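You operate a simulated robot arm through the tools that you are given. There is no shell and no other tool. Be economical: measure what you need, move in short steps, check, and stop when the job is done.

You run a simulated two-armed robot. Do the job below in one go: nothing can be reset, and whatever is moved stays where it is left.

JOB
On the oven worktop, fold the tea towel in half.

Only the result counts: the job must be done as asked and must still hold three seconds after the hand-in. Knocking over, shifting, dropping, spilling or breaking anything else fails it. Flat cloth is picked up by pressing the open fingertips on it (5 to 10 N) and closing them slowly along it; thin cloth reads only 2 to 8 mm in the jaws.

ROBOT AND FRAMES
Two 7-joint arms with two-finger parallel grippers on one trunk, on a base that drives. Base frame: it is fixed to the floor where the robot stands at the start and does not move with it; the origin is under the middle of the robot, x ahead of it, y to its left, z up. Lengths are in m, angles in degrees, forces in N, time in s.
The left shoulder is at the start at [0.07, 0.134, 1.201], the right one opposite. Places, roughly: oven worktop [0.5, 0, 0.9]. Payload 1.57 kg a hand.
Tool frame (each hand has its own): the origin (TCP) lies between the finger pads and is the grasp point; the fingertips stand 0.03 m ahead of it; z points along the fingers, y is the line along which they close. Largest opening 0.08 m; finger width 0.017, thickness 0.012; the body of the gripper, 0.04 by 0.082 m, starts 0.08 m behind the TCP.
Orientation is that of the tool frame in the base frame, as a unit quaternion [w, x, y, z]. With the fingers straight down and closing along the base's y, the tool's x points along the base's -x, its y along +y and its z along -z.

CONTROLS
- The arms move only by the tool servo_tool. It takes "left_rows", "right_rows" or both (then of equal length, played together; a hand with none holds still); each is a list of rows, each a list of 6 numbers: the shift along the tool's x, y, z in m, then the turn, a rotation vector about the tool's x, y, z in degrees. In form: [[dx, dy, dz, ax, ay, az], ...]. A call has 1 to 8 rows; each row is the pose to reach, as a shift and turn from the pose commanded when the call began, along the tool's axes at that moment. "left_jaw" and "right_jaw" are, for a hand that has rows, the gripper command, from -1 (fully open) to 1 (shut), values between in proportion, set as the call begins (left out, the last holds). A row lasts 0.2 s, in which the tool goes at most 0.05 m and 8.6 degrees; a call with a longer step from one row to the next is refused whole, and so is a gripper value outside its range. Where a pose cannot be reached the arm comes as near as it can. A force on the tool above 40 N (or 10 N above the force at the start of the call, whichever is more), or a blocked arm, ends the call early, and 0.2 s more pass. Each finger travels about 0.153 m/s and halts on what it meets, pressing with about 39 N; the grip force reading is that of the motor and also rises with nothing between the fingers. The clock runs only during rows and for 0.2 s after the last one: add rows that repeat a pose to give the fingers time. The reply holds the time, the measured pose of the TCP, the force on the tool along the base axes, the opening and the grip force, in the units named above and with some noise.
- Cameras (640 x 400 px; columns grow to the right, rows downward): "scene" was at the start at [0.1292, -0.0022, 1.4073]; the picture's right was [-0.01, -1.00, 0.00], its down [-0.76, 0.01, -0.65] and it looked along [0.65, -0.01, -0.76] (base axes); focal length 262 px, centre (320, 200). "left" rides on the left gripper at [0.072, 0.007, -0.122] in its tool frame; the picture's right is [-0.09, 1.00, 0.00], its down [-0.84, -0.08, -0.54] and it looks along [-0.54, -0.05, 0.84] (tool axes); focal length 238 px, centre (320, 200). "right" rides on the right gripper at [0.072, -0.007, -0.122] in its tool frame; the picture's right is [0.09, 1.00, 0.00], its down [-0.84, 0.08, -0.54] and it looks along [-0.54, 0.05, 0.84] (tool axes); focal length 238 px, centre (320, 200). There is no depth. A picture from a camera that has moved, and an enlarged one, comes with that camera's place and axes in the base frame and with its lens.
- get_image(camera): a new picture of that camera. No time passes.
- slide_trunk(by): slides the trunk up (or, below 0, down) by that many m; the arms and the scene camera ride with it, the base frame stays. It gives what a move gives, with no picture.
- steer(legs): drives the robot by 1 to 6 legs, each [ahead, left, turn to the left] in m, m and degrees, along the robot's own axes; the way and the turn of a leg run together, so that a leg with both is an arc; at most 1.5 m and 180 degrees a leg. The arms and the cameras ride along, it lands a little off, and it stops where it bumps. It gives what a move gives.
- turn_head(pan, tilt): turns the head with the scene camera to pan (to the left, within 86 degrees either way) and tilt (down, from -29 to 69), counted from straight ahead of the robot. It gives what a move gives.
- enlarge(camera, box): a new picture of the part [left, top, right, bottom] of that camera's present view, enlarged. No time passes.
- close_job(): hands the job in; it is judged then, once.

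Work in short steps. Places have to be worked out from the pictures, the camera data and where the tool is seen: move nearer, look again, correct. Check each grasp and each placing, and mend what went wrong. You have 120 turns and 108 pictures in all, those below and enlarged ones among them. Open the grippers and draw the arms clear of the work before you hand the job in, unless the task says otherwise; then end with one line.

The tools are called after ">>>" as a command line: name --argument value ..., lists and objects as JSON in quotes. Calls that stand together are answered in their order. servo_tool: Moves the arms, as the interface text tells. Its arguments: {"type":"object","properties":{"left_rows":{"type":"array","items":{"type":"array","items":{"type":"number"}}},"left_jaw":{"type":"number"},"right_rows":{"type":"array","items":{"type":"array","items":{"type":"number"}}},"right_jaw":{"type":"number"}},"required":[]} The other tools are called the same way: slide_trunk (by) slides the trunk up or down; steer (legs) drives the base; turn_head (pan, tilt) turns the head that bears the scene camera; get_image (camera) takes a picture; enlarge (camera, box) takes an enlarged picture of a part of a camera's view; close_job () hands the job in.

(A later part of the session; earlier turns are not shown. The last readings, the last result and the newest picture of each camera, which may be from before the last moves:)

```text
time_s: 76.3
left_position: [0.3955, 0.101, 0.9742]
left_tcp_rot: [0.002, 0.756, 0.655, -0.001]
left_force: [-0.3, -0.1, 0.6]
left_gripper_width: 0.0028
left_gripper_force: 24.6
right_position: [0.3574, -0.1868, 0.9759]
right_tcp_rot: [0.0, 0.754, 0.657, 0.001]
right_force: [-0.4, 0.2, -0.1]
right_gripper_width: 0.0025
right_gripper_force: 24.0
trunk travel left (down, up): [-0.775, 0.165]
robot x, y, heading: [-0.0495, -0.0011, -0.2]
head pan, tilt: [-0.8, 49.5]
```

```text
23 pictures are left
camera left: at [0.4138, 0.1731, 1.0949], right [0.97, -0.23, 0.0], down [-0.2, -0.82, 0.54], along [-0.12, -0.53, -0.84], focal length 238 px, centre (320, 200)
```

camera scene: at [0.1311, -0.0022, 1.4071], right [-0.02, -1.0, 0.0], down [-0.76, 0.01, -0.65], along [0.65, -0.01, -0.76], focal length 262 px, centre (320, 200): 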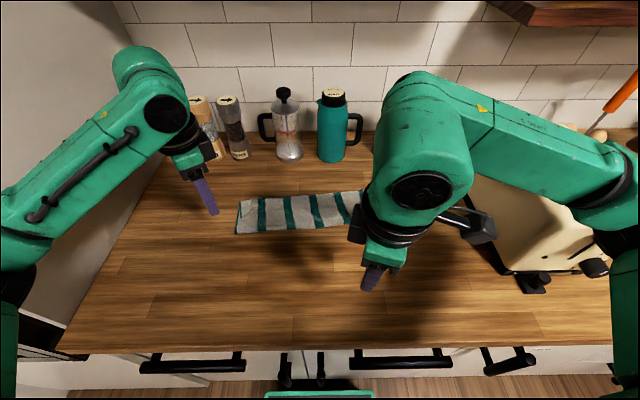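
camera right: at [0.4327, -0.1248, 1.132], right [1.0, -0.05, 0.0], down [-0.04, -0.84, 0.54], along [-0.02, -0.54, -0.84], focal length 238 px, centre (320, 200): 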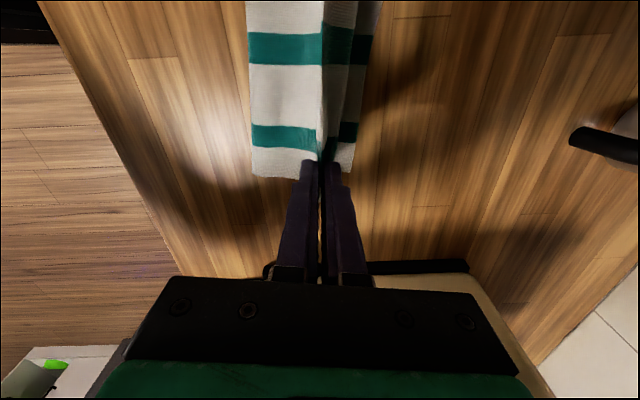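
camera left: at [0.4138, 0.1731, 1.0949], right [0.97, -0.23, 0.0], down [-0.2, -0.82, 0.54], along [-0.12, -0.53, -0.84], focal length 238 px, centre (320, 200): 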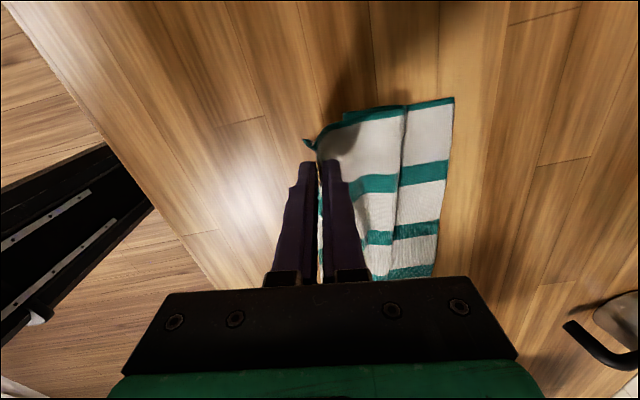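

The cloth forms an S ahead of the clamped hem, so too much got lifted. I flatten once more, then will use a lower path ending with the cloth taut, and drop it from there so it falls flat.

>>> servo_tool --left_rows '[[0, -0.03, 0.003, 0, 0, 0], [0, -0.06, 0.012, 0, 0, 0], [0, -0.09, 0.022, 0, 0, 0], [0, -0.113, 0.026, 0, 0, 0], [0, -0.113, 0.026, 0, 0, 0]]' --right_rows '[[0, -0.03, 0.003, 0, 0, 0], [0, -0.06, 0.012, 0, 0, 0], [0, -0.09, 0.022, 0, 0, 0], [0, -0.113, 0.026, 0, 0, 0], [0, -0.113, 0.026, 0, 0, 0]]'

>>> enlarge --camera "scene" --box '[170, 130, 490, 330]'

```text
time_s: 77.5
left_position: [0.2845, 0.118, 0.9467]
left_tcp_rot: [0.001, 0.755, 0.655, -0.001]
left_force: [1.2, 0.0, -0.7]
left_gripper_width: 0.0031
left_gripper_force: 23.9
right_position: [0.2451, -0.1717, 0.9492]
right_tcp_rot: [-0.001, 0.754, 0.657, 0.0]
right_force: [-0.4, 0.1, 0.6]
right_gripper_width: 0.0023
right_gripper_force: 23.6
trunk travel left (down, up): [-0.775, 0.165]
robot x, y, heading: [-0.046, -0.002, -0.2]
head pan, tilt: [-0.8, 49.5]
```

```text
2.00 times, centred on (330, 230) of scene
camera zoom: at [0.0813, -0.0027, 1.4072], right [-0.02, -1.0, 0.0], down [-0.76, 0.01, -0.65], along [0.65, -0.01, -0.76], focal length 524 px, centre (300, 140)
```

zoom: 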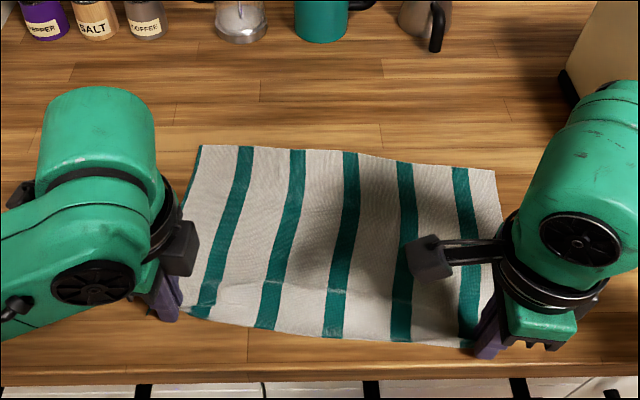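

The towel is flat again: far edge at 0.505 (left) to 0.459 (right). Now the lower path, ending with the cloth drawn taut over the far half.

>>> servo_tool --left_rows '[[0, 0.025, -0.028, 0, 0, 0], [0, 0.055, -0.04, 0, 0, 0], [-0.001, 0.085, -0.043, 0, 0, 0], [-0.002, 0.115, -0.043, 0, 0, 0], [-0.002, 0.145, -0.046, 0, 0, 0], [-0.003, 0.172, -0.055, 0, 0, 0], [-0.003, 0.195, -0.065, 0, 0, 0], [-0.003, 0.195, -0.065, 0, 0, 0]]' --right_rows '[[0, 0.025, -0.028, 0, 0, 0], [0, 0.055, -0.04, 0, 0, 0], [-0.001, 0.085, -0.043, 0, 0, 0], [-0.002, 0.115, -0.043, 0, 0, 0], [-0.003, 0.145, -0.046, 0, 0, 0], [-0.004, 0.172, -0.055, 0, 0, 0], [-0.004, 0.195, -0.065, 0, 0, 0], [-0.004, 0.195, -0.065, 0, 0, 0]]'

>>> get_image --camera "left"

>>> enlarge --camera "scene" --box '[190, 150, 446, 310]'

```text
time_s: 79.3
left_position: [0.4762, 0.0858, 1.0141]
left_tcp_rot: [0.003, 0.755, 0.655, 0.0]
left_force: [0.0, 0.7, 0.3]
left_gripper_width: 0.0032
left_gripper_force: 24.4
right_position: [0.4369, -0.2028, 1.0137]
right_tcp_rot: [0.0, 0.755, 0.656, 0.0]
right_force: [0.1, 0.6, 0.0]
right_gripper_width: 0.0024
right_gripper_force: 23.8
trunk travel left (down, up): [-0.775, 0.165]
robot x, y, heading: [-0.049, -0.002, -0.1]
head pan, tilt: [-0.8, 49.5]
```

```text
21 pictures are left
camera left: at [0.4946, 0.1578, 1.1359], right [0.97, -0.23, 0.0], down [-0.2, -0.82, 0.54], along [-0.12, -0.53, -0.84], focal length 238 px, centre (320, 200)
```

left: 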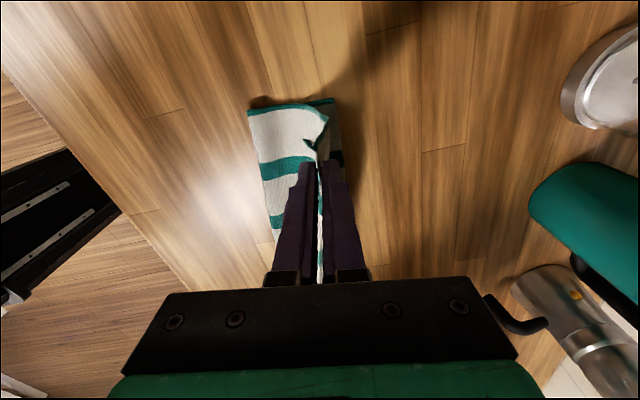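

```text
2.50 times, centred on (318, 230) of scene
camera zoom: at [0.0796, -0.0022, 1.4074], right [-0.02, -1.0, 0.0], down [-0.76, 0.01, -0.65], along [0.65, -0.01, -0.76], focal length 654 px, centre (325, 125)
```

zoom: 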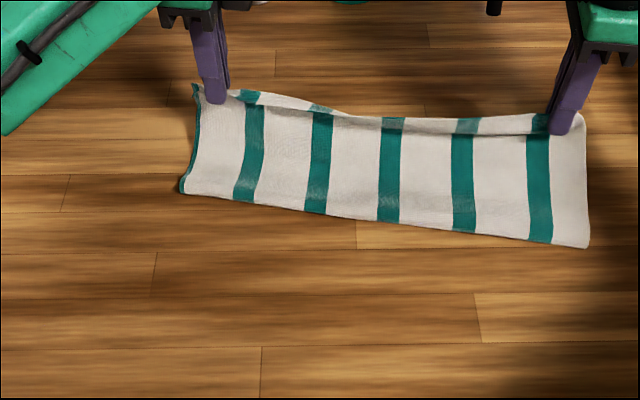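

The fold line again sits about 4 cm too far forward (bottom 8 cm, top 15.5 cm) because of the bulge. So I'll do it in two stages. First I lay the hem taut past the far edge so there's no curl, then re-grip it there and draw it back to the far edge. I drive forward 5 cm for reach, which also carries the hem forward.

>>> steer --legs '[[0.05, 0, 0]]'

>>> servo_tool --left_rows '[[0, 0.015, 0, 0, 0, 0], [0, 0.03, 0.01, 0, 0, 0], [0, 0.042, 0.03, 0, 0, 0], [0, 0.046, 0.05, 0, 0, 0], [0, 0.046, 0.06, 0, 0, 0], [0, 0.046, 0.06, 0, 0, 0]]' --right_rows '[[0, 0.015, 0, 0, 0, 0], [0, 0.03, 0.01, 0, 0, 0], [0, 0.042, 0.03, 0, 0, 0], [0, 0.046, 0.05, 0, 0, 0], [0, 0.046, 0.06, 0, 0, 0], [0, 0.046, 0.06, 0, 0, 0]]'

>>> enlarge --camera "scene" --box '[190, 150, 446, 310]'

>>> get_image --camera "left"

```text
time_s: 80.2
left_position: [0.5222, 0.0864, 1.0181]
left_tcp_rot: [0.004, 0.756, 0.655, 0.0]
left_force: [-0.2, -0.7, 1.1]
left_gripper_width: 0.0031
left_gripper_force: 24.4
right_position: [0.4824, -0.2033, 1.0168]
right_tcp_rot: [0.002, 0.754, 0.657, 0.002]
right_force: [-0.6, -0.4, 0.0]
right_gripper_width: 0.0022
right_gripper_force: 23.7
trunk travel left (down, up): [-0.775, 0.165]
robot x, y, heading: [0.0018, -0.0037, -0.1]
head pan, tilt: [-0.8, 49.5]
```

```text
time_s: 81.6
left_position: [0.5737, 0.0781, 0.954]
left_tcp_rot: [0.002, 0.756, 0.655, -0.001]
left_force: [-0.6, 0.3, -0.3]
left_gripper_width: 0.0028
left_gripper_force: 23.9
right_position: [0.5339, -0.2083, 0.954]
right_tcp_rot: [0.0, 0.753, 0.658, 0.0]
right_force: [-0.5, -0.2, 0.0]
right_gripper_width: 0.0022
right_gripper_force: 23.6
trunk travel left (down, up): [-0.775, 0.165]
robot x, y, heading: [0.0013, 0.0011, 0.0]
head pan, tilt: [-0.8, 49.5]
```

```text
2.50 times, centred on (318, 230) of scene
camera zoom: at [0.1304, -0.0025, 1.4072], right [-0.02, -1.0, 0.0], down [-0.76, 0.01, -0.65], along [0.65, -0.01, -0.76], focal length 654 px, centre (325, 125)
```

zoom: 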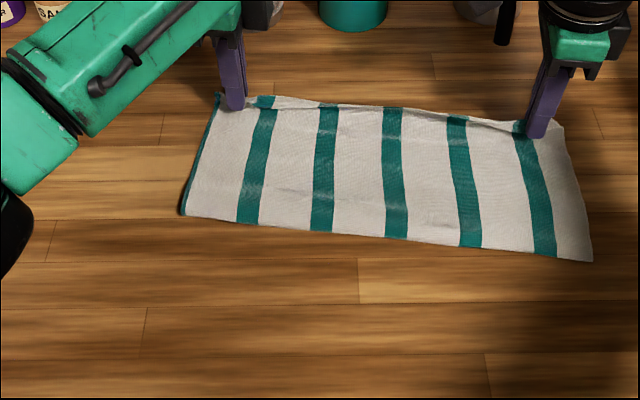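

```text
18 pictures are left
camera left: at [0.591, 0.1499, 1.0756], right [0.97, -0.23, 0.0], down [-0.2, -0.82, 0.55], along [-0.12, -0.53, -0.84], focal length 238 px, centre (320, 200)
```

left: 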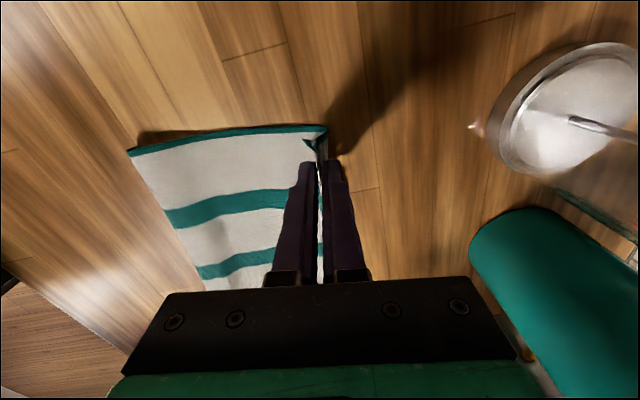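

The top layer is now smooth and taut, with the hem flat out to the fingers. I release and lift to see where the lower far edge lies.

>>> servo_tool --left_rows '[[0, 0, 0.004, 0, 0, 0], [0, 0, 0.004, 0, 0, 0], [0, 0, 0.004, 0, 0, 0], [0, 0, -0.02, 0, 0, 0], [0, 0, -0.05, 0, 0, 0], [0, 0, -0.09, 0, 0, 0], [0, -0.03, -0.1, 0, 0, 0]]' --right_rows '[[0, 0, 0.004, 0, 0, 0], [0, 0, 0.004, 0, 0, 0], [0, 0, 0.004, 0, 0, 0], [0, 0, -0.02, 0, 0, 0], [0, 0, -0.05, 0, 0, 0], [0, 0, -0.09, 0, 0, 0], [0, -0.03, -0.1, 0, 0, 0]]' --left_jaw 0.3 --right_jaw 0.3

>>> get_image --camera "left"

>>> get_image --camera "right"

>>> enlarge --camera "scene" --box '[230, 165, 438, 295]'

```text
time_s: 83.2
left_position: [0.5391, 0.0848, 1.0556]
left_tcp_rot: [0.002, 0.756, 0.655, 0.0]
left_force: [-0.2, -0.6, 0.0]
left_gripper_width: 0.0279
left_gripper_force: 0.1
right_position: [0.4997, -0.2032, 1.0585]
right_tcp_rot: [0.001, 0.754, 0.657, 0.001]
right_force: [-0.7, -0.3, -0.2]
right_gripper_width: 0.0281
right_gripper_force: 0.0
trunk travel left (down, up): [-0.775, 0.165]
robot x, y, heading: [-0.0011, 0.0023, -0.1]
head pan, tilt: [-0.8, 49.5]
```

```text
17 pictures are left
camera left: at [0.5558, 0.1561, 1.1767], right [0.97, -0.23, 0.0], down [-0.2, -0.82, 0.54], along [-0.12, -0.53, -0.84], focal length 238 px, centre (320, 200)
```

left: 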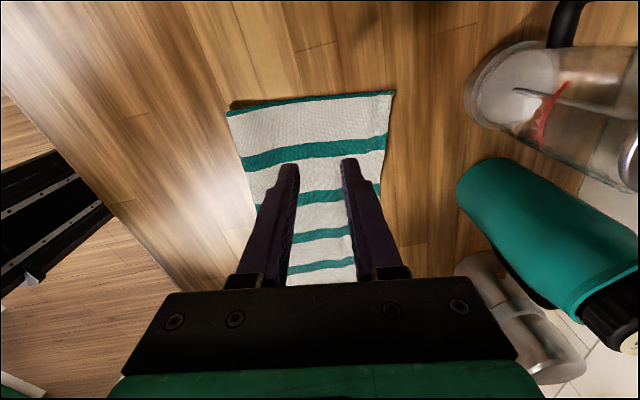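

```text
16 pictures are left
camera right: at [0.5023, -0.1308, 1.1806], right [1.0, -0.05, 0.0], down [-0.04, -0.84, 0.54], along [-0.02, -0.54, -0.84], focal length 238 px, centre (320, 200)
```

right: 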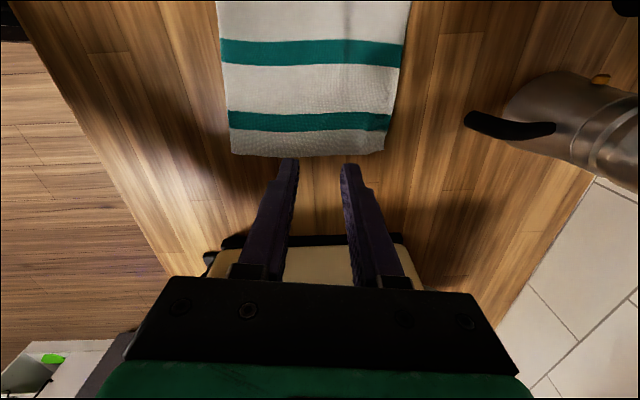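

```text
3.08 times, centred on (334, 230) of scene
camera zoom: at [0.1268, -0.0006, 1.4076], right [-0.02, -1.0, 0.0], down [-0.76, 0.01, -0.65], along [0.65, -0.01, -0.76], focal length 805 px, centre (277, 108)
```

zoom: 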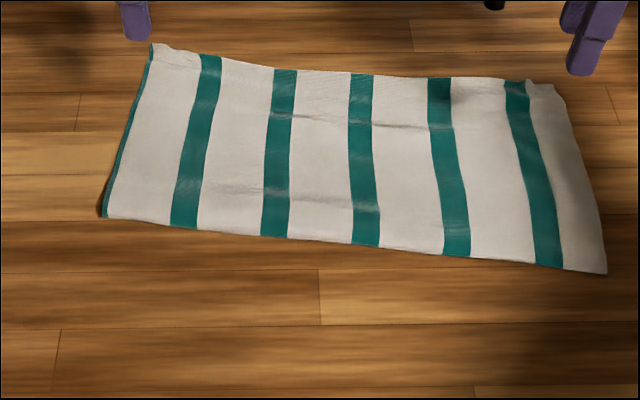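

The fold is now flat with no curl: the top is about 17 cm and the bottom about 6.5 cm, with the hem overhanging the far edge. I'll pinch the single-layer overhang about 4 cm inside the hem and draw it back about 10 cm, so the fold line rolls toward me to the middle.

>>> servo_tool --left_rows '[[0, 0.015, 0.03, 0, 0, 0], [0, 0.033, 0.06, 0, 0, 0], [0, 0.033, 0.09, 0, 0, 0], [0, 0.033, 0.106, 0, 0, 0], [0, 0.033, 0.113, 0, 0, 0], [0, 0.033, 0.113, 0, 0, 0]]' --right_rows '[[0.004, 0.015, 0.03, 0, 0, 0], [0.008, 0.034, 0.06, 0, 0, 0], [0.008, 0.034, 0.09, 0, 0, 0], [0.008, 0.034, 0.109, 0, 0, 0], [0.008, 0.034, 0.116, 0, 0, 0], [0.008, 0.034, 0.116, 0, 0, 0]]'

```text
time_s: 84.6
left_position: [0.5744, 0.078, 0.9436]
left_tcp_rot: [0.002, 0.755, 0.655, 0.0]
left_force: [0.6, 0.0, -0.1]
left_gripper_width: 0.0279
left_gripper_force: 0.0
right_position: [0.5367, -0.2005, 0.9403]
right_tcp_rot: [0.002, 0.754, 0.657, 0.003]
right_force: [1.8, -1.9, 16.6]
right_gripper_width: 0.0265
right_gripper_force: 0.1
trunk travel left (down, up): [-0.775, 0.165]
robot x, y, heading: [-0.0018, -0.0019, 0.0]
head pan, tilt: [-0.8, 49.5]
```

>>> servo_tool --left_rows '[[0, 0, 0.003, 0, 0, 0], [0, 0, 0.003, 0, 0, 0]]' --right_rows '[[0, 0, -0.0008, 0, 0, 0], [0, 0, -0.0008, 0, 0, 0]]'

```text
time_s: 85.2
left_position: [0.5747, 0.0786, 0.9406]
left_tcp_rot: [0.003, 0.755, 0.655, 0.0]
left_force: [0.4, -1.0, 9.1]
left_gripper_width: 0.028
left_gripper_force: 0.0
right_position: [0.5348, -0.2002, 0.9414]
right_tcp_rot: [0.0, 0.754, 0.657, 0.002]
right_force: [3.7, -0.1, 14.3]
right_gripper_width: 0.0262
right_gripper_force: 0.1
trunk travel left (down, up): [-0.775, 0.165]
robot x, y, heading: [-0.0006, 0.0004, 0.0]
head pan, tilt: [-0.8, 49.5]
```

Left is at 9 N and right at 14 N, which is good enough. I close slowly on the single layer.

>>> servo_tool --left_rows '[[0, 0, 0, 0, 0, 0], [0, 0, 0, 0, 0, 0]]' --right_rows '[[0, 0, -0.0006, 0, 0, 0], [0, 0, -0.0006, 0, 0, 0]]' --left_jaw 0.5 --right_jaw 0.5

>>> servo_tool --left_rows '[[0, 0, 0, 0, 0, 0], [0, 0, 0, 0, 0, 0]]' --right_rows '[[0, 0, 0, 0, 0, 0], [0, 0, 0, 0, 0, 0]]' --left_jaw 0.75 --right_jaw 0.75

>>> servo_tool --left_rows '[[0, 0, 0, 0, 0, 0], [0, 0, 0, 0, 0, 0], [0, 0, 0, 0, 0, 0]]' --right_rows '[[0, 0, 0, 0, 0, 0], [0, 0, 0, 0, 0, 0], [0, 0, 0, 0, 0, 0]]' --left_jaw 1 --right_jaw 1

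```text
time_s: 85.8
left_position: [0.5733, 0.0786, 0.9412]
left_tcp_rot: [0.004, 0.755, 0.656, 0.001]
left_force: [0.6, -0.5, 14.1]
left_gripper_width: 0.0193
left_gripper_force: 0.0
right_position: [0.5342, -0.2014, 0.9409]
right_tcp_rot: [0.002, 0.754, 0.656, 0.002]
right_force: [0.2, 2.4, 8.3]
right_gripper_width: 0.0188
right_gripper_force: 0.0
trunk travel left (down, up): [-0.775, 0.165]
robot x, y, heading: [-0.0008, 0.0004, -0.3]
head pan, tilt: [-0.8, 49.5]
```

```text
time_s: 86.4
left_position: [0.5729, 0.0781, 0.9407]
left_tcp_rot: [0.004, 0.755, 0.656, 0.0]
left_force: [-1.2, 1.5, 15.4]
left_gripper_width: 0.0104
left_gripper_force: 0.0
right_position: [0.5349, -0.2012, 0.9416]
right_tcp_rot: [0.001, 0.754, 0.656, 0.001]
right_force: [0.0, 0.6, 3.2]
right_gripper_width: 0.0096
right_gripper_force: 0.0
trunk travel left (down, up): [-0.775, 0.165]
robot x, y, heading: [-0.0006, -0.0025, -0.2]
head pan, tilt: [-0.8, 49.5]
```

```text
time_s: 87.2
left_position: [0.5736, 0.0786, 0.9412]
left_tcp_rot: [0.003, 0.755, 0.655, 0.001]
left_force: [-1.1, 0.8, 17.2]
left_gripper_width: 0.0021
left_gripper_force: 23.0
right_position: [0.5349, -0.2003, 0.9421]
right_tcp_rot: [0.001, 0.754, 0.657, 0.001]
right_force: [0.6, 0.6, 1.1]
right_gripper_width: 0.0021
right_gripper_force: 23.7
trunk travel left (down, up): [-0.775, 0.165]
robot x, y, heading: [0.0024, 0.0025, -0.4]
head pan, tilt: [-0.8, 49.5]
```

Both hold 2.1 mm. I lift about 3.5 cm and draw the hem back 10 cm.

>>> servo_tool --left_rows '[[0, 0, -0.02, 0, 0, 0], [0, -0.01, -0.04, 0, 0, 0], [0, -0.035, -0.045, 0, 0, 0], [0, -0.06, -0.045, 0, 0, 0], [0, -0.085, -0.04, 0, 0, 0], [0, -0.1, -0.03, 0, 0, 0], [0, -0.1, -0.025, 0, 0, 0]]' --right_rows '[[0, 0, -0.02, 0, 0, 0], [0, -0.01, -0.04, 0, 0, 0], [0, -0.035, -0.045, 0, 0, 0], [0, -0.06, -0.045, 0, 0, 0], [0, -0.085, -0.04, 0, 0, 0], [0, -0.1, -0.03, 0, 0, 0], [0, -0.1, -0.025, 0, 0, 0]]'

>>> get_image --camera "left"

>>> enlarge --camera "scene" --box '[210, 165, 450, 315]'

```text
time_s: 88.8
left_position: [0.4771, 0.0929, 0.9634]
left_tcp_rot: [0.002, 0.755, 0.655, -0.001]
left_force: [-0.6, -0.4, -0.5]
left_gripper_width: 0.0017
left_gripper_force: 23.5
right_position: [0.439, -0.187, 0.9655]
right_tcp_rot: [0.0, 0.754, 0.657, 0.0]
right_force: [0.7, 0.2, 0.3]
right_gripper_width: 0.002
right_gripper_force: 23.3
trunk travel left (down, up): [-0.775, 0.165]
robot x, y, heading: [-0.0034, 0.0003, -0.1]
head pan, tilt: [-0.8, 49.5]
```

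```text
14 pictures are left
camera left: at [0.4948, 0.1643, 1.0841], right [0.97, -0.23, 0.0], down [-0.2, -0.82, 0.55], along [-0.12, -0.53, -0.84], focal length 238 px, centre (320, 200)
```

left: 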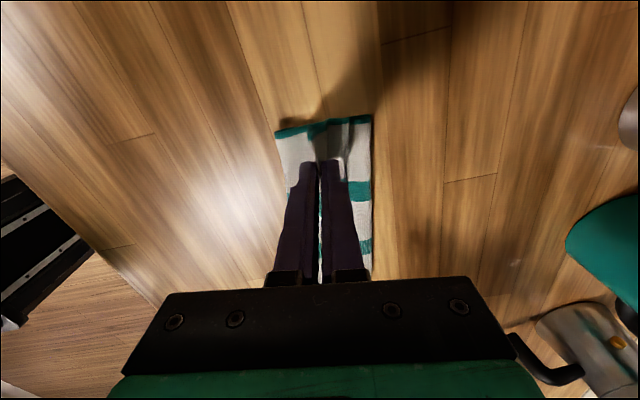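

```text
2.67 times, centred on (330, 240) of scene
camera zoom: at [0.1306, -0.0024, 1.4072], right [-0.02, -1.0, 0.0], down [-0.76, 0.01, -0.65], along [0.65, -0.01, -0.76], focal length 698 px, centre (293, 93)
```

zoom: 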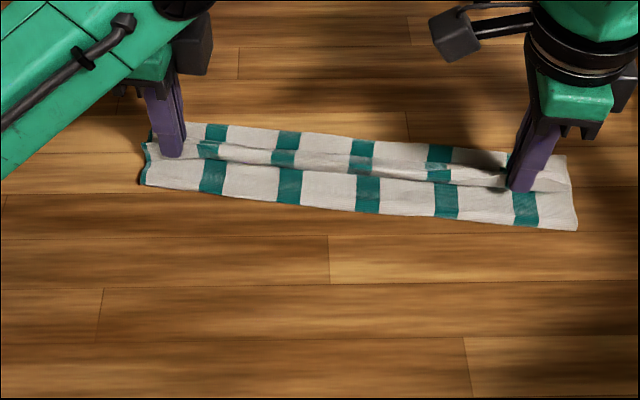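

The front fold didn't roll; the slack gathered as a pleat. The clamp now faces the right way, so I pull up and back until the cloth lies unrolled to the middle line, then arc forward again onto the far edge.

>>> servo_tool --left_rows '[[0, -0.02, -0.03, 0, 0, 0], [0, -0.05, -0.045, 0, 0, 0], [0, -0.08, -0.045, 0, 0, 0], [0, -0.108, -0.043, 0, 0, 0], [0, -0.108, -0.043, 0, 0, 0], [0, -0.108, -0.043, 0, 0, 0]]' --right_rows '[[0, -0.02, -0.03, 0, 0, 0], [0, -0.05, -0.045, 0, 0, 0], [0, -0.08, -0.045, 0, 0, 0], [0, -0.108, -0.043, 0, 0, 0], [0, -0.108, -0.043, 0, 0, 0], [0, -0.108, -0.043, 0, 0, 0]]'

>>> get_image --camera "left"

```text
time_s: 90.2
left_position: [0.369, 0.106, 1.0072]
left_tcp_rot: [0.001, 0.756, 0.655, -0.001]
left_force: [-0.5, -0.2, -0.3]
left_gripper_width: 0.0017
left_gripper_force: 24.3
right_position: [0.3302, -0.1731, 1.0065]
right_tcp_rot: [0.0, 0.754, 0.657, -0.001]
right_force: [-1.2, -0.3, -0.1]
right_gripper_width: 0.0021
right_gripper_force: 23.6
trunk travel left (down, up): [-0.775, 0.165]
robot x, y, heading: [-0.0007, 0.0006, 0.0]
head pan, tilt: [-0.8, 49.5]
```

```text
12 pictures are left
camera left: at [0.3867, 0.1789, 1.1275], right [0.97, -0.23, 0.0], down [-0.2, -0.82, 0.54], along [-0.12, -0.53, -0.84], focal length 238 px, centre (320, 200)
```

left: 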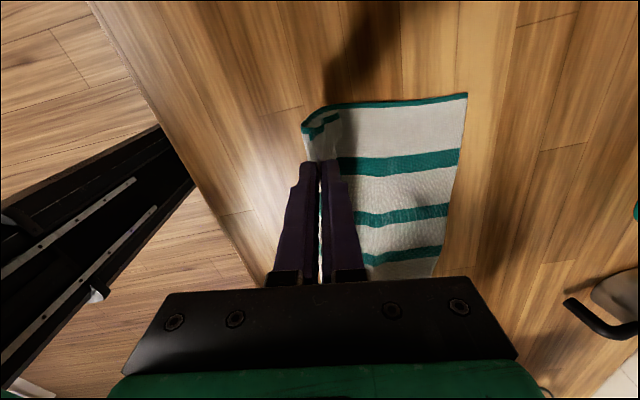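

The cloth now lies flat from the far edge (0.504) to about 0.39, right at the middle, and rises to the grip. I arc forward around that line and lay the hem onto the far edge.

>>> servo_tool --left_rows '[[0, 0.016, -0.003, 0, 0, 0], [0, 0.033, -0.004, 0, 0, 0], [0, 0.058, 0.004, 0, 0, 0], [0, 0.078, 0.021, 0, 0, 0], [0, 0.091, 0.041, 0, 0, 0], [0, 0.096, 0.056, 0, 0, 0], [0, 0.096, 0.058, 0, 0, 0]]' --right_rows '[[0, 0.016, -0.003, 0, 0, 0], [0, 0.033, -0.004, 0, 0, 0], [0, 0.058, 0.004, 0, 0, 0], [0, 0.078, 0.021, 0, 0, 0], [0, 0.091, 0.041, 0, 0, 0], [0, 0.096, 0.056, 0, 0, 0], [0, 0.096, 0.058, 0, 0, 0]]'

>>> get_image --camera "left"

>>> enlarge --camera "scene" --box '[210, 165, 450, 315]'

```text
time_s: 91.8
left_position: [0.4633, 0.0963, 0.9482]
left_tcp_rot: [0.003, 0.756, 0.654, 0.0]
left_force: [-0.1, 0.3, 0.0]
left_gripper_width: 0.0018
left_gripper_force: 23.1
right_position: [0.4279, -0.1872, 0.9503]
right_tcp_rot: [0.001, 0.754, 0.657, 0.0]
right_force: [-0.3, -0.1, -0.3]
right_gripper_width: 0.0019
right_gripper_force: 23.4
trunk travel left (down, up): [-0.775, 0.165]
robot x, y, heading: [0.003, -0.0008, 0.1]
head pan, tilt: [-0.8, 49.5]
```

```text
11 pictures are left
camera left: at [0.4818, 0.1667, 1.0692], right [0.97, -0.23, 0.0], down [-0.2, -0.82, 0.54], along [-0.12, -0.53, -0.84], focal length 238 px, centre (320, 200)
```

left: 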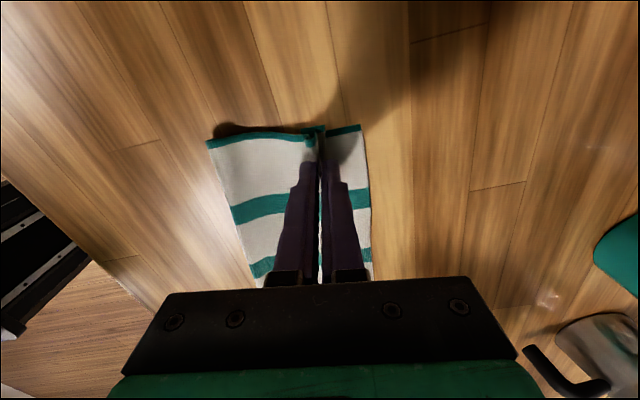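

```text
2.67 times, centred on (330, 240) of scene
camera zoom: at [0.1297, -0.0024, 1.4073], right [-0.02, -1.0, 0.0], down [-0.76, 0.01, -0.65], along [0.65, -0.01, -0.76], focal length 698 px, centre (293, 93)
```

zoom: 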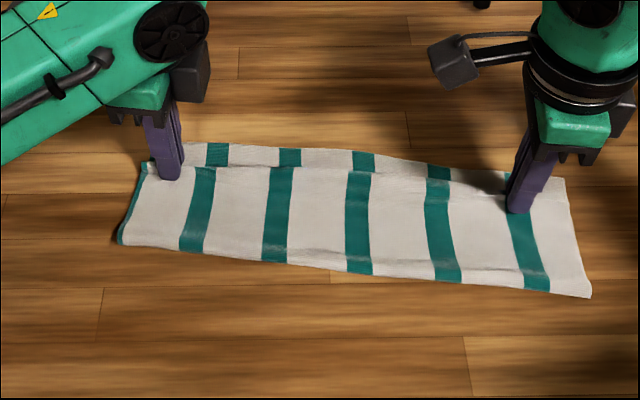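

Excellent: the fold line is at about 0.393 and the far edge at about 0.50. I release gently and lift straight up.

>>> servo_tool --left_rows '[[0, 0, 0.003, 0, 0, 0], [0, 0, 0.003, 0, 0, 0], [0, 0, 0.003, 0, 0, 0], [0, 0, -0.02, 0, 0, 0], [0, 0, -0.05, 0, 0, 0], [0, 0, -0.09, 0, 0, 0], [0.03, 0, -0.12, 0, 0, 0], [0.06, 0, -0.12, 0, 0, 0]]' --right_rows '[[0, 0, 0.004, 0, 0, 0], [0, 0, 0.004, 0, 0, 0], [0, 0, 0.004, 0, 0, 0], [0, 0, -0.02, 0, 0, 0], [0, 0, -0.05, 0, 0, 0], [0, 0, -0.09, 0, 0, 0], [-0.03, 0, -0.12, 0, 0, 0], [-0.06, 0, -0.12, 0, 0, 0]]' --left_jaw 0.4 --right_jaw 0.4

>>> enlarge --camera "scene" --box '[234, 175, 442, 305]'

>>> get_image --camera "left"

```text
time_s: 93.6
left_position: [0.4706, 0.156, 1.0662]
left_tcp_rot: [0.002, 0.756, 0.655, 0.0]
left_force: [-0.5, 0.6, -0.2]
left_gripper_width: 0.0241
left_gripper_force: 0.1
right_position: [0.4146, -0.2461, 1.0702]
right_tcp_rot: [-0.001, 0.754, 0.656, 0.001]
right_force: [-0.7, 0.3, -0.6]
right_gripper_width: 0.024
right_gripper_force: 0.0
trunk travel left (down, up): [-0.775, 0.165]
robot x, y, heading: [-0.0003, -0.0003, -0.2]
head pan, tilt: [-0.8, 49.5]
```

```text
3.08 times, centred on (338, 240) of scene
camera zoom: at [0.1291, -0.0029, 1.4074], right [-0.02, -1.0, 0.0], down [-0.76, 0.01, -0.65], along [0.65, -0.01, -0.76], focal length 805 px, centre (265, 77)
```

zoom: 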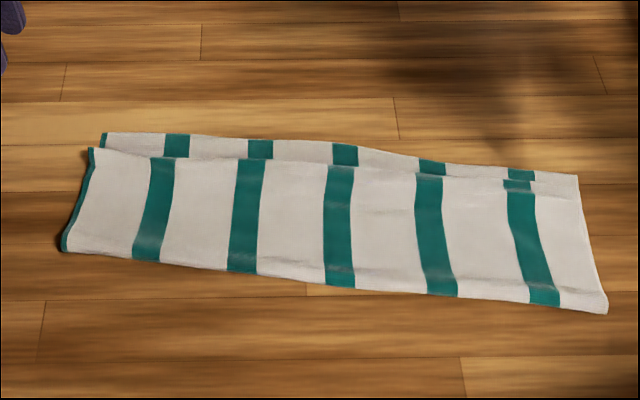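

```text
8 pictures are left
camera left: at [0.4876, 0.2271, 1.1882], right [0.97, -0.23, 0.0], down [-0.2, -0.82, 0.54], along [-0.12, -0.53, -0.84], focal length 238 px, centre (320, 200)
```

left: 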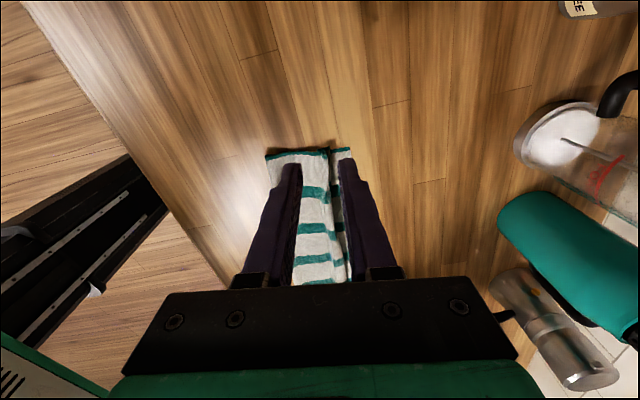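

The top's edge seems about 1.5 cm short of the far edge, and the hem flap may be tucked underneath. I look closely at the left end.

>>> enlarge --camera "scene" --box '[246, 205, 326, 255]'

```text
8.00 times, centred on (286, 230) of scene
camera zoom: at [0.1291, -0.0029, 1.4074], right [-0.02, -1.0, 0.0], down [-0.76, 0.01, -0.65], along [0.65, -0.01, -0.76], focal length 2094 px, centre (592, -40)
```

zoom: 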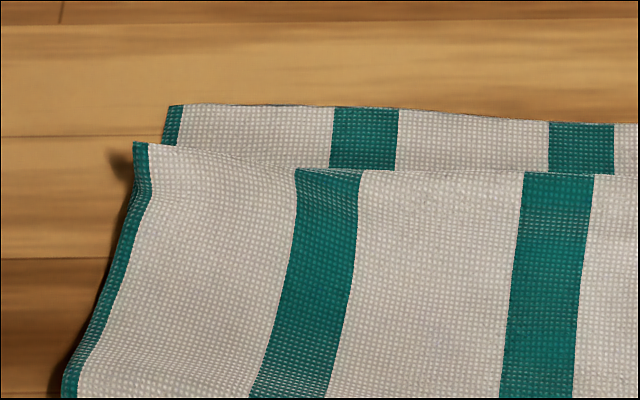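

The crest is raised where I held it, and the hem flap is tucked under. I go back down straddling that crest, pinch it, and then lay the flap out forward.

>>> servo_tool --left_rows '[[-0.03, 0, 0, 0, 0, 0], [-0.06, 0.002, 0.02, 0, 0, 0], [-0.06, 0.002, 0.06, 0, 0, 0], [-0.06, 0.002, 0.1, 0, 0, 0], [-0.06, 0.002, 0.119, 0, 0, 0], [-0.06, 0.002, 0.122, 0, 0, 0]]' --right_rows '[[0.03, 0, 0, 0, 0, 0], [0.06, 0.002, 0.02, 0, 0, 0], [0.06, 0.002, 0.06, 0, 0, 0], [0.06, 0.002, 0.1, 0, 0, 0], [0.06, 0.002, 0.121, 0, 0, 0], [0.06, 0.002, 0.125, 0, 0, 0]]' --left_jaw 0.15 --right_jaw 0.15

>>> servo_tool --left_rows '[[0, 0, 0.001, 0, 0, 0], [0, 0, 0.001, 0, 0, 0]]' --right_rows '[[0, 0, 0.001, 0, 0, 0], [0, 0, 0.001, 0, 0, 0]]' --left_jaw 0.5 --right_jaw 0.5

>>> servo_tool --left_rows '[[0, 0, 0, 0, 0, 0], [0, 0, 0, 0, 0, 0], [0, 0, 0, 0, 0, 0]]' --right_rows '[[0, 0, 0, 0, 0, 0], [0, 0, 0, 0, 0, 0], [0, 0, 0, 0, 0, 0]]' --left_jaw 1 --right_jaw 1

```text
time_s: 95.0
left_position: [0.4656, 0.0947, 0.9456]
left_tcp_rot: [0.002, 0.756, 0.655, 0.0]
left_force: [0.5, 0.4, -0.3]
left_gripper_width: 0.0339
left_gripper_force: 0.1
right_position: [0.4288, -0.1871, 0.9444]
right_tcp_rot: [0.0, 0.754, 0.657, 0.001]
right_force: [-0.1, -0.2, 0.6]
right_gripper_width: 0.034
right_gripper_force: 0.0
trunk travel left (down, up): [-0.775, 0.165]
robot x, y, heading: [0.0019, 0.0005, -0.2]
head pan, tilt: [-0.8, 49.5]
```

```text
time_s: 95.6
left_position: [0.466, 0.0941, 0.9439]
left_tcp_rot: [0.001, 0.755, 0.655, -0.001]
left_force: [-0.5, 0.5, -0.2]
left_gripper_width: 0.0198
left_gripper_force: 0.0
right_position: [0.4276, -0.1858, 0.9444]
right_tcp_rot: [0.0, 0.754, 0.657, 0.0]
right_force: [-0.4, 1.2, 0.1]
right_gripper_width: 0.0197
right_gripper_force: 0.0
trunk travel left (down, up): [-0.775, 0.165]
robot x, y, heading: [0.0023, -0.0016, -0.0]
head pan, tilt: [-0.8, 49.5]
```

```text
time_s: 96.4
left_position: [0.4656, 0.0947, 0.9463]
left_tcp_rot: [0.002, 0.755, 0.655, 0.0]
left_force: [0.8, -0.6, 0.5]
left_gripper_width: 0.0024
left_gripper_force: 24.4
right_position: [0.4281, -0.1865, 0.9442]
right_tcp_rot: [0.0, 0.754, 0.656, 0.0]
right_force: [-0.1, 0.3, 1.0]
right_gripper_width: 0.0032
right_gripper_force: 24.2
trunk travel left (down, up): [-0.775, 0.165]
robot x, y, heading: [0.0031, 0.0012, -0.1]
head pan, tilt: [-0.8, 49.5]
```

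The crest is held (2.4 and 3.2 mm). I lift it so the flap hangs free, go forward, then lower while backing so the flap is laid out pointing forward.

>>> servo_tool --left_rows '[[0, -0.02, -0.035, 0, 0, 0], [0, -0.035, -0.065, 0, 0, 0], [0, -0.035, -0.068, 0, 0, 0], [0, 0.005, -0.055, 0, 0, 0], [0, 0.003, -0.04, 0, 0, 0], [0, -0.012, -0.024, 0, 0, 0], [0, -0.027, -0.01, 0, 0, 0], [0, -0.037, -0.001, 0, 0, 0]]' --right_rows '[[0, -0.02, -0.035, 0, 0, 0], [0, -0.035, -0.065, 0, 0, 0], [0, -0.035, -0.068, 0, 0, 0], [0, 0.005, -0.055, 0, 0, 0], [0, 0.003, -0.04, 0, 0, 0], [0, -0.012, -0.024, 0, 0, 0], [0, -0.027, -0.01, 0, 0, 0], [0, -0.037, -0.001, 0, 0, 0]]'

>>> get_image --camera "left"

```text
time_s: 98.2
left_position: [0.4281, 0.0982, 0.9468]
left_tcp_rot: [0.002, 0.755, 0.656, 0.001]
left_force: [-0.1, 0.0, 2.5]
left_gripper_width: 0.0023
left_gripper_force: 24.1
right_position: [0.3888, -0.1816, 0.9451]
right_tcp_rot: [0.001, 0.754, 0.657, 0.001]
right_force: [1.1, 1.2, 2.7]
right_gripper_width: 0.003
right_gripper_force: 23.9
trunk travel left (down, up): [-0.775, 0.165]
robot x, y, heading: [0.0007, -0.0001, -0.3]
head pan, tilt: [-0.8, 49.5]
```

```text
6 pictures are left
camera left: at [0.4458, 0.1713, 1.0675], right [0.97, -0.23, 0.0], down [-0.2, -0.81, 0.55], along [-0.12, -0.53, -0.84], focal length 238 px, centre (320, 200)
```

left: 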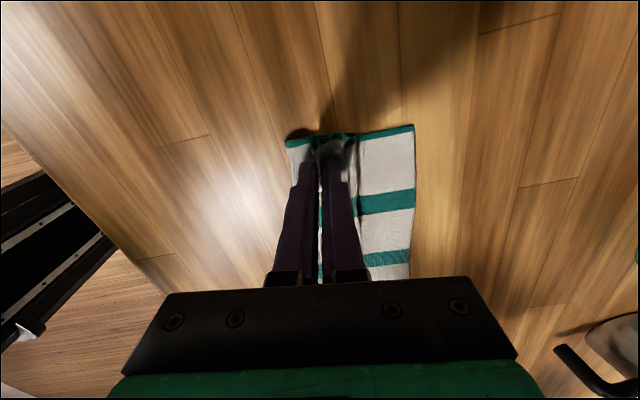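

The flap now points forward, with the hem at about 0.459, some 4 cm short of the far edge. Keeping the hands just above the lower layer, I slide the hem forward 4.2 cm.

>>> servo_tool --left_rows '[[0, 0, -0.003, 0, 0, 0], [0, 0.008, -0.004, 0, 0, 0], [0, 0.016, -0.004, 0, 0, 0], [0, 0.024, -0.004, 0, 0, 0], [0, 0.032, -0.004, 0, 0, 0], [0, 0.038, -0.004, 0, 0, 0], [0, 0.042, -0.003, 0, 0, 0], [0, 0.042, -0.003, 0, 0, 0]]' --right_rows '[[0, 0, -0.003, 0, 0, 0], [0, 0.008, -0.004, 0, 0, 0], [0, 0.016, -0.004, 0, 0, 0], [0, 0.024, -0.004, 0, 0, 0], [0, 0.032, -0.004, 0, 0, 0], [0, 0.038, -0.004, 0, 0, 0], [0, 0.042, -0.003, 0, 0, 0], [0, 0.042, -0.003, 0, 0, 0]]'

>>> get_image --camera "left"

```text
time_s: 100.0
left_position: [0.4717, 0.0942, 0.9496]
left_tcp_rot: [0.002, 0.755, 0.655, -0.001]
left_force: [-0.6, 0.6, 0.3]
left_gripper_width: 0.002
left_gripper_force: 24.4
right_position: [0.4325, -0.1861, 0.9483]
right_tcp_rot: [0.0, 0.754, 0.657, -0.001]
right_force: [0.0, 0.5, 0.3]
right_gripper_width: 0.0029
right_gripper_force: 24.4
trunk travel left (down, up): [-0.775, 0.165]
robot x, y, heading: [0.0005, 0.0039, -0.3]
head pan, tilt: [-0.8, 49.5]
```

```text
5 pictures are left
camera left: at [0.4891, 0.1659, 1.0712], right [0.97, -0.23, 0.0], down [-0.2, -0.82, 0.54], along [-0.12, -0.53, -0.84], focal length 238 px, centre (320, 200)
```

left: 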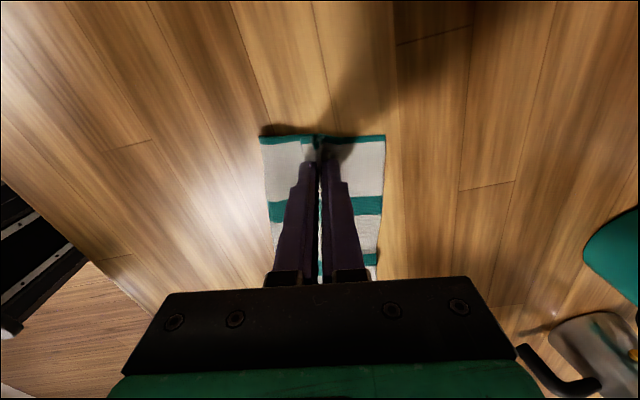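

The whole towel slid a little with the hands. I release and lift to see the layers.

>>> servo_tool --left_rows '[[0, 0, 0.002, 0, 0, 0], [0, 0, 0.002, 0, 0, 0], [0, 0, 0.002, 0, 0, 0], [0, 0, -0.02, 0, 0, 0], [0, 0, -0.05, 0, 0, 0], [0, 0, -0.09, 0, 0, 0], [0.03, 0, -0.12, 0, 0, 0], [0.06, 0, -0.12, 0, 0, 0]]' --right_rows '[[0, 0, 0.002, 0, 0, 0], [0, 0, 0.002, 0, 0, 0], [0, 0, 0.002, 0, 0, 0], [0, 0, -0.02, 0, 0, 0], [0, 0, -0.05, 0, 0, 0], [0, 0, -0.09, 0, 0, 0], [-0.03, 0, -0.12, 0, 0, 0], [-0.06, 0, -0.12, 0, 0, 0]]' --left_jaw 0.4 --right_jaw 0.4

>>> enlarge --camera "scene" --box '[246, 175, 422, 285]'

```text
time_s: 101.8
left_position: [0.4795, 0.1523, 1.0689]
left_tcp_rot: [0.002, 0.755, 0.656, 0.0]
left_force: [-0.4, -0.4, -0.3]
left_gripper_width: 0.0242
left_gripper_force: 0.0
right_position: [0.4252, -0.2473, 1.0685]
right_tcp_rot: [0.0, 0.754, 0.657, 0.0]
right_force: [0.8, 0.2, 0.3]
right_gripper_width: 0.0238
right_gripper_force: 0.1
trunk travel left (down, up): [-0.775, 0.165]
robot x, y, heading: [0.0029, 0.0044, -0.0]
head pan, tilt: [-0.8, 49.5]
```

```text
3.64 times, centred on (334, 230) of scene
camera zoom: at [0.1293, -0.0027, 1.4073], right [-0.02, -1.0, 0.0], down [-0.76, 0.01, -0.65], along [0.65, -0.01, -0.76], focal length 952 px, centre (269, 91)
```

zoom: 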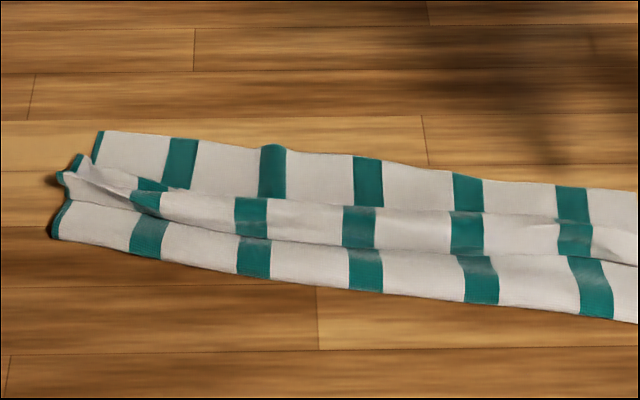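

The roll is a raised pleat where I held it. I grip it again, pull up and back to unroll to the middle as before, and this time swing forward faster so the hem flap lands pointing forward.

>>> servo_tool --left_rows '[[-0.03, 0, 0, 0, 0, 0], [-0.06, 0, 0.02, 0, 0, 0], [-0.06, 0, 0.06, 0, 0, 0], [-0.06, 0, 0.1, 0, 0, 0], [-0.06, 0, 0.121, 0, 0, 0], [-0.06, 0, 0.124, 0, 0, 0]]' --right_rows '[[0.03, 0, 0, 0, 0, 0], [0.06, 0, 0.02, 0, 0, 0], [0.06, 0, 0.06, 0, 0, 0], [0.06, 0, 0.1, 0, 0, 0], [0.06, 0, 0.12, 0, 0, 0], [0.06, 0, 0.123, 0, 0, 0]]' --left_jaw 0.15 --right_jaw 0.15

>>> servo_tool --left_rows '[[0, 0, 0, 0, 0, 0], [0, 0, 0, 0, 0, 0]]' --right_rows '[[0, 0, 0, 0, 0, 0], [0, 0, 0, 0, 0, 0]]' --left_jaw 0.5 --right_jaw 0.5

>>> servo_tool --left_rows '[[0, 0, 0, 0, 0, 0], [0, 0, 0, 0, 0, 0], [0, 0, 0, 0, 0, 0]]' --right_rows '[[0, 0, 0, 0, 0, 0], [0, 0, 0, 0, 0, 0], [0, 0, 0, 0, 0, 0]]' --left_jaw 1 --right_jaw 1

>>> servo_tool --left_rows '[[0, -0.015, -0.035, 0, 0, 0], [0, -0.045, -0.06, 0, 0, 0], [0, -0.07, -0.066, 0, 0, 0], [0, -0.1, -0.066, 0, 0, 0], [0, -0.1, -0.066, 0, 0, 0], [0, -0.1, -0.066, 0, 0, 0]]' --right_rows '[[0, -0.015, -0.035, 0, 0, 0], [0, -0.045, -0.06, 0, 0, 0], [0, -0.07, -0.066, 0, 0, 0], [0, -0.1, -0.066, 0, 0, 0], [0, -0.1, -0.066, 0, 0, 0], [0, -0.1, -0.066, 0, 0, 0]]'

>>> get_image --camera "left"

```text
time_s: 103.2
left_position: [0.4713, 0.0938, 0.9445]
left_tcp_rot: [0.003, 0.755, 0.655, -0.001]
left_force: [0.9, -0.4, -0.7]
left_gripper_width: 0.0339
left_gripper_force: 0.1
right_position: [0.4337, -0.1882, 0.9416]
right_tcp_rot: [0.0, 0.754, 0.657, 0.0]
right_force: [-0.6, -0.1, 0.5]
right_gripper_width: 0.0342
right_gripper_force: 0.0
trunk travel left (down, up): [-0.775, 0.165]
robot x, y, heading: [0.0001, 0.0019, -0.1]
head pan, tilt: [-0.8, 49.5]
```

```text
time_s: 103.8
left_position: [0.4719, 0.0943, 0.9449]
left_tcp_rot: [0.001, 0.756, 0.655, -0.001]
left_force: [-1.0, -0.7, -0.1]
left_gripper_width: 0.0199
left_gripper_force: 0.1
right_position: [0.4339, -0.1877, 0.9439]
right_tcp_rot: [0.0, 0.754, 0.656, 0.0]
right_force: [0.9, 0.2, 0.5]
right_gripper_width: 0.0197
right_gripper_force: 0.0
trunk travel left (down, up): [-0.775, 0.165]
robot x, y, heading: [0.0019, 0.0007, -0.0]
head pan, tilt: [-0.8, 49.5]
```

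```text
time_s: 104.6
left_position: [0.4714, 0.095, 0.9455]
left_tcp_rot: [0.002, 0.755, 0.655, -0.001]
left_force: [0.1, -1.6, 0.6]
left_gripper_width: 0.0032
left_gripper_force: 23.9
right_position: [0.433, -0.1877, 0.9436]
right_tcp_rot: [0.0, 0.754, 0.657, 0.0]
right_force: [0.2, 0.6, 0.1]
right_gripper_width: 0.0034
right_gripper_force: 24.4
trunk travel left (down, up): [-0.775, 0.165]
robot x, y, heading: [0.0036, -0.0031, -0.1]
head pan, tilt: [-0.8, 49.5]
```

```text
time_s: 106.0
left_position: [0.3731, 0.1071, 1.0115]
left_tcp_rot: [0.002, 0.755, 0.655, -0.001]
left_force: [-0.1, 0.5, -0.1]
left_gripper_width: 0.0032
left_gripper_force: 24.6
right_position: [0.3342, -0.1724, 1.0119]
right_tcp_rot: [-0.001, 0.754, 0.657, 0.001]
right_force: [-0.1, 0.0, -0.3]
right_gripper_width: 0.0033
right_gripper_force: 24.0
trunk travel left (down, up): [-0.775, 0.165]
robot x, y, heading: [-0.0011, 0.002, -0.3]
head pan, tilt: [-0.8, 49.5]
```

```text
3 pictures are left
camera left: at [0.3909, 0.1803, 1.1326], right [0.97, -0.23, 0.0], down [-0.2, -0.82, 0.54], along [-0.12, -0.53, -0.84], focal length 238 px, centre (320, 200)
```

left: 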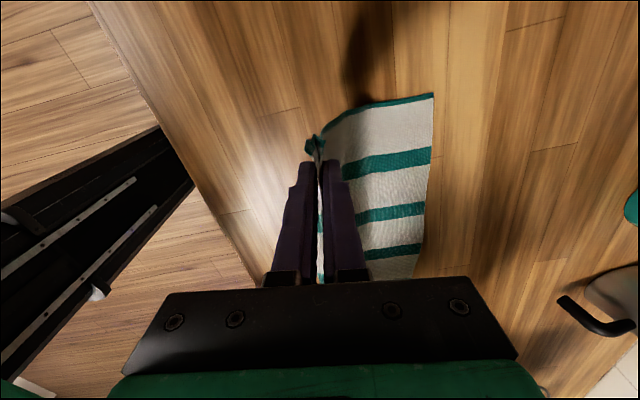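

The jaws hold a double layer (3.2 mm), so I'm probably holding a crease near the towel's middle. One scene view should show where the hem side hangs.

>>> enlarge --camera "scene" --box '[230, 175, 430, 300]'

```text
3.20 times, centred on (330, 238) of scene
camera zoom: at [0.1304, -0.0026, 1.4072], right [-0.02, -1.0, 0.0], down [-0.76, 0.01, -0.65], along [0.65, -0.01, -0.76], focal length 838 px, centre (288, 80)
```

zoom: 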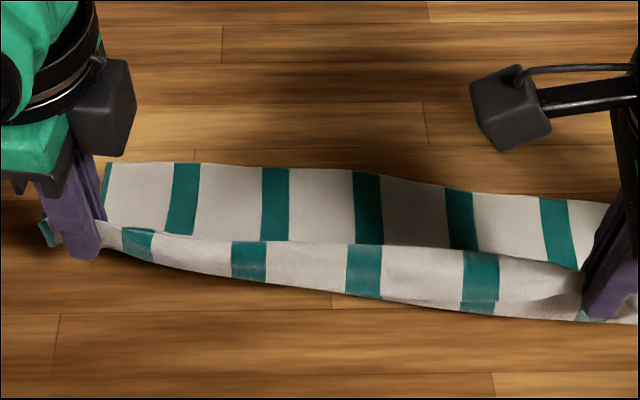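

This is clear now: the bottom is flat to about x 0.375, the face rises to the crest, and about 6 cm of hem flap hangs behind. I pull back 1.5 cm to set the fold line, go forward high so the flap hangs free, pause, then lower while easing back so the flap lands pointing to the far edge.

>>> servo_tool --left_rows '[[0, -0.008, 0, 0, 0, 0], [0, -0.015, 0, 0, 0, 0], [0, -0.015, 0, 0, 0, 0], [0, -0.015, 0, 0, 0, 0]]' --right_rows '[[0, -0.008, 0, 0, 0, 0], [0, -0.015, 0, 0, 0, 0], [0, -0.015, 0, 0, 0, 0], [0, -0.015, 0, 0, 0, 0]]'

>>> servo_tool --left_rows '[[0, 0.025, 0, 0, 0, 0], [0, 0.05, 0, 0, 0, 0], [0, 0.073, 0.003, 0, 0, 0], [0, 0.073, 0.003, 0, 0, 0], [0, 0.073, 0.003, 0, 0, 0], [0, 0.071, 0.018, 0, 0, 0], [0, 0.067, 0.034, 0, 0, 0], [0, 0.062, 0.052, 0, 0, 0]]' --right_rows '[[0, 0.025, 0, 0, 0, 0], [0, 0.05, 0, 0, 0, 0], [0, 0.073, 0.003, 0, 0, 0], [0, 0.073, 0.003, 0, 0, 0], [0, 0.073, 0.003, 0, 0, 0], [0, 0.071, 0.018, 0, 0, 0], [0, 0.067, 0.034, 0, 0, 0], [0, 0.062, 0.052, 0, 0, 0]]'

>>> get_image --camera "left"

```text
time_s: 107.0
left_position: [0.3578, 0.1105, 1.011]
left_tcp_rot: [0.002, 0.755, 0.656, 0.0]
left_force: [-0.6, -0.1, 0.2]
left_gripper_width: 0.0035
left_gripper_force: 24.1
right_position: [0.3192, -0.1702, 1.012]
right_tcp_rot: [0.0, 0.754, 0.657, 0.001]
right_force: [1.1, 0.4, -0.7]
right_gripper_width: 0.0029
right_gripper_force: 24.6
trunk travel left (down, up): [-0.775, 0.165]
robot x, y, heading: [0.0002, 0.0029, -0.2]
head pan, tilt: [-0.8, 49.5]
```

```text
time_s: 108.8
left_position: [0.4177, 0.1015, 0.9581]
left_tcp_rot: [0.002, 0.756, 0.654, -0.001]
left_force: [0.9, 0.2, 0.5]
left_gripper_width: 0.0033
left_gripper_force: 24.2
right_position: [0.3819, -0.1802, 0.9591]
right_tcp_rot: [0.0, 0.755, 0.656, 0.0]
right_force: [-0.2, 0.6, -0.4]
right_gripper_width: 0.0033
right_gripper_force: 24.4
trunk travel left (down, up): [-0.775, 0.165]
robot x, y, heading: [0.0015, 0.0008, -0.0]
head pan, tilt: [-0.8, 49.5]
```

```text
1 pictures are left
camera left: at [0.4361, 0.173, 1.0794], right [0.97, -0.23, 0.0], down [-0.2, -0.82, 0.54], along [-0.12, -0.53, -0.84], focal length 238 px, centre (320, 200)
```

left: 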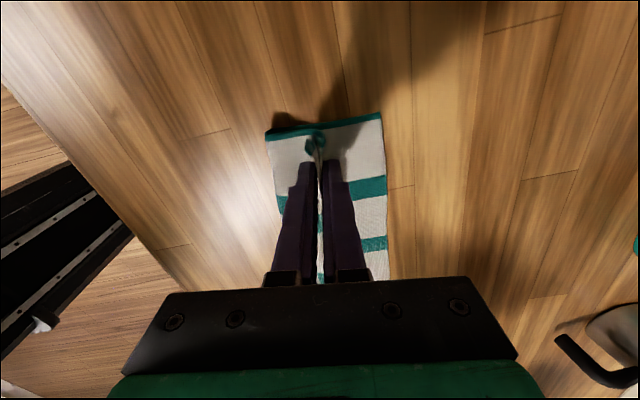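

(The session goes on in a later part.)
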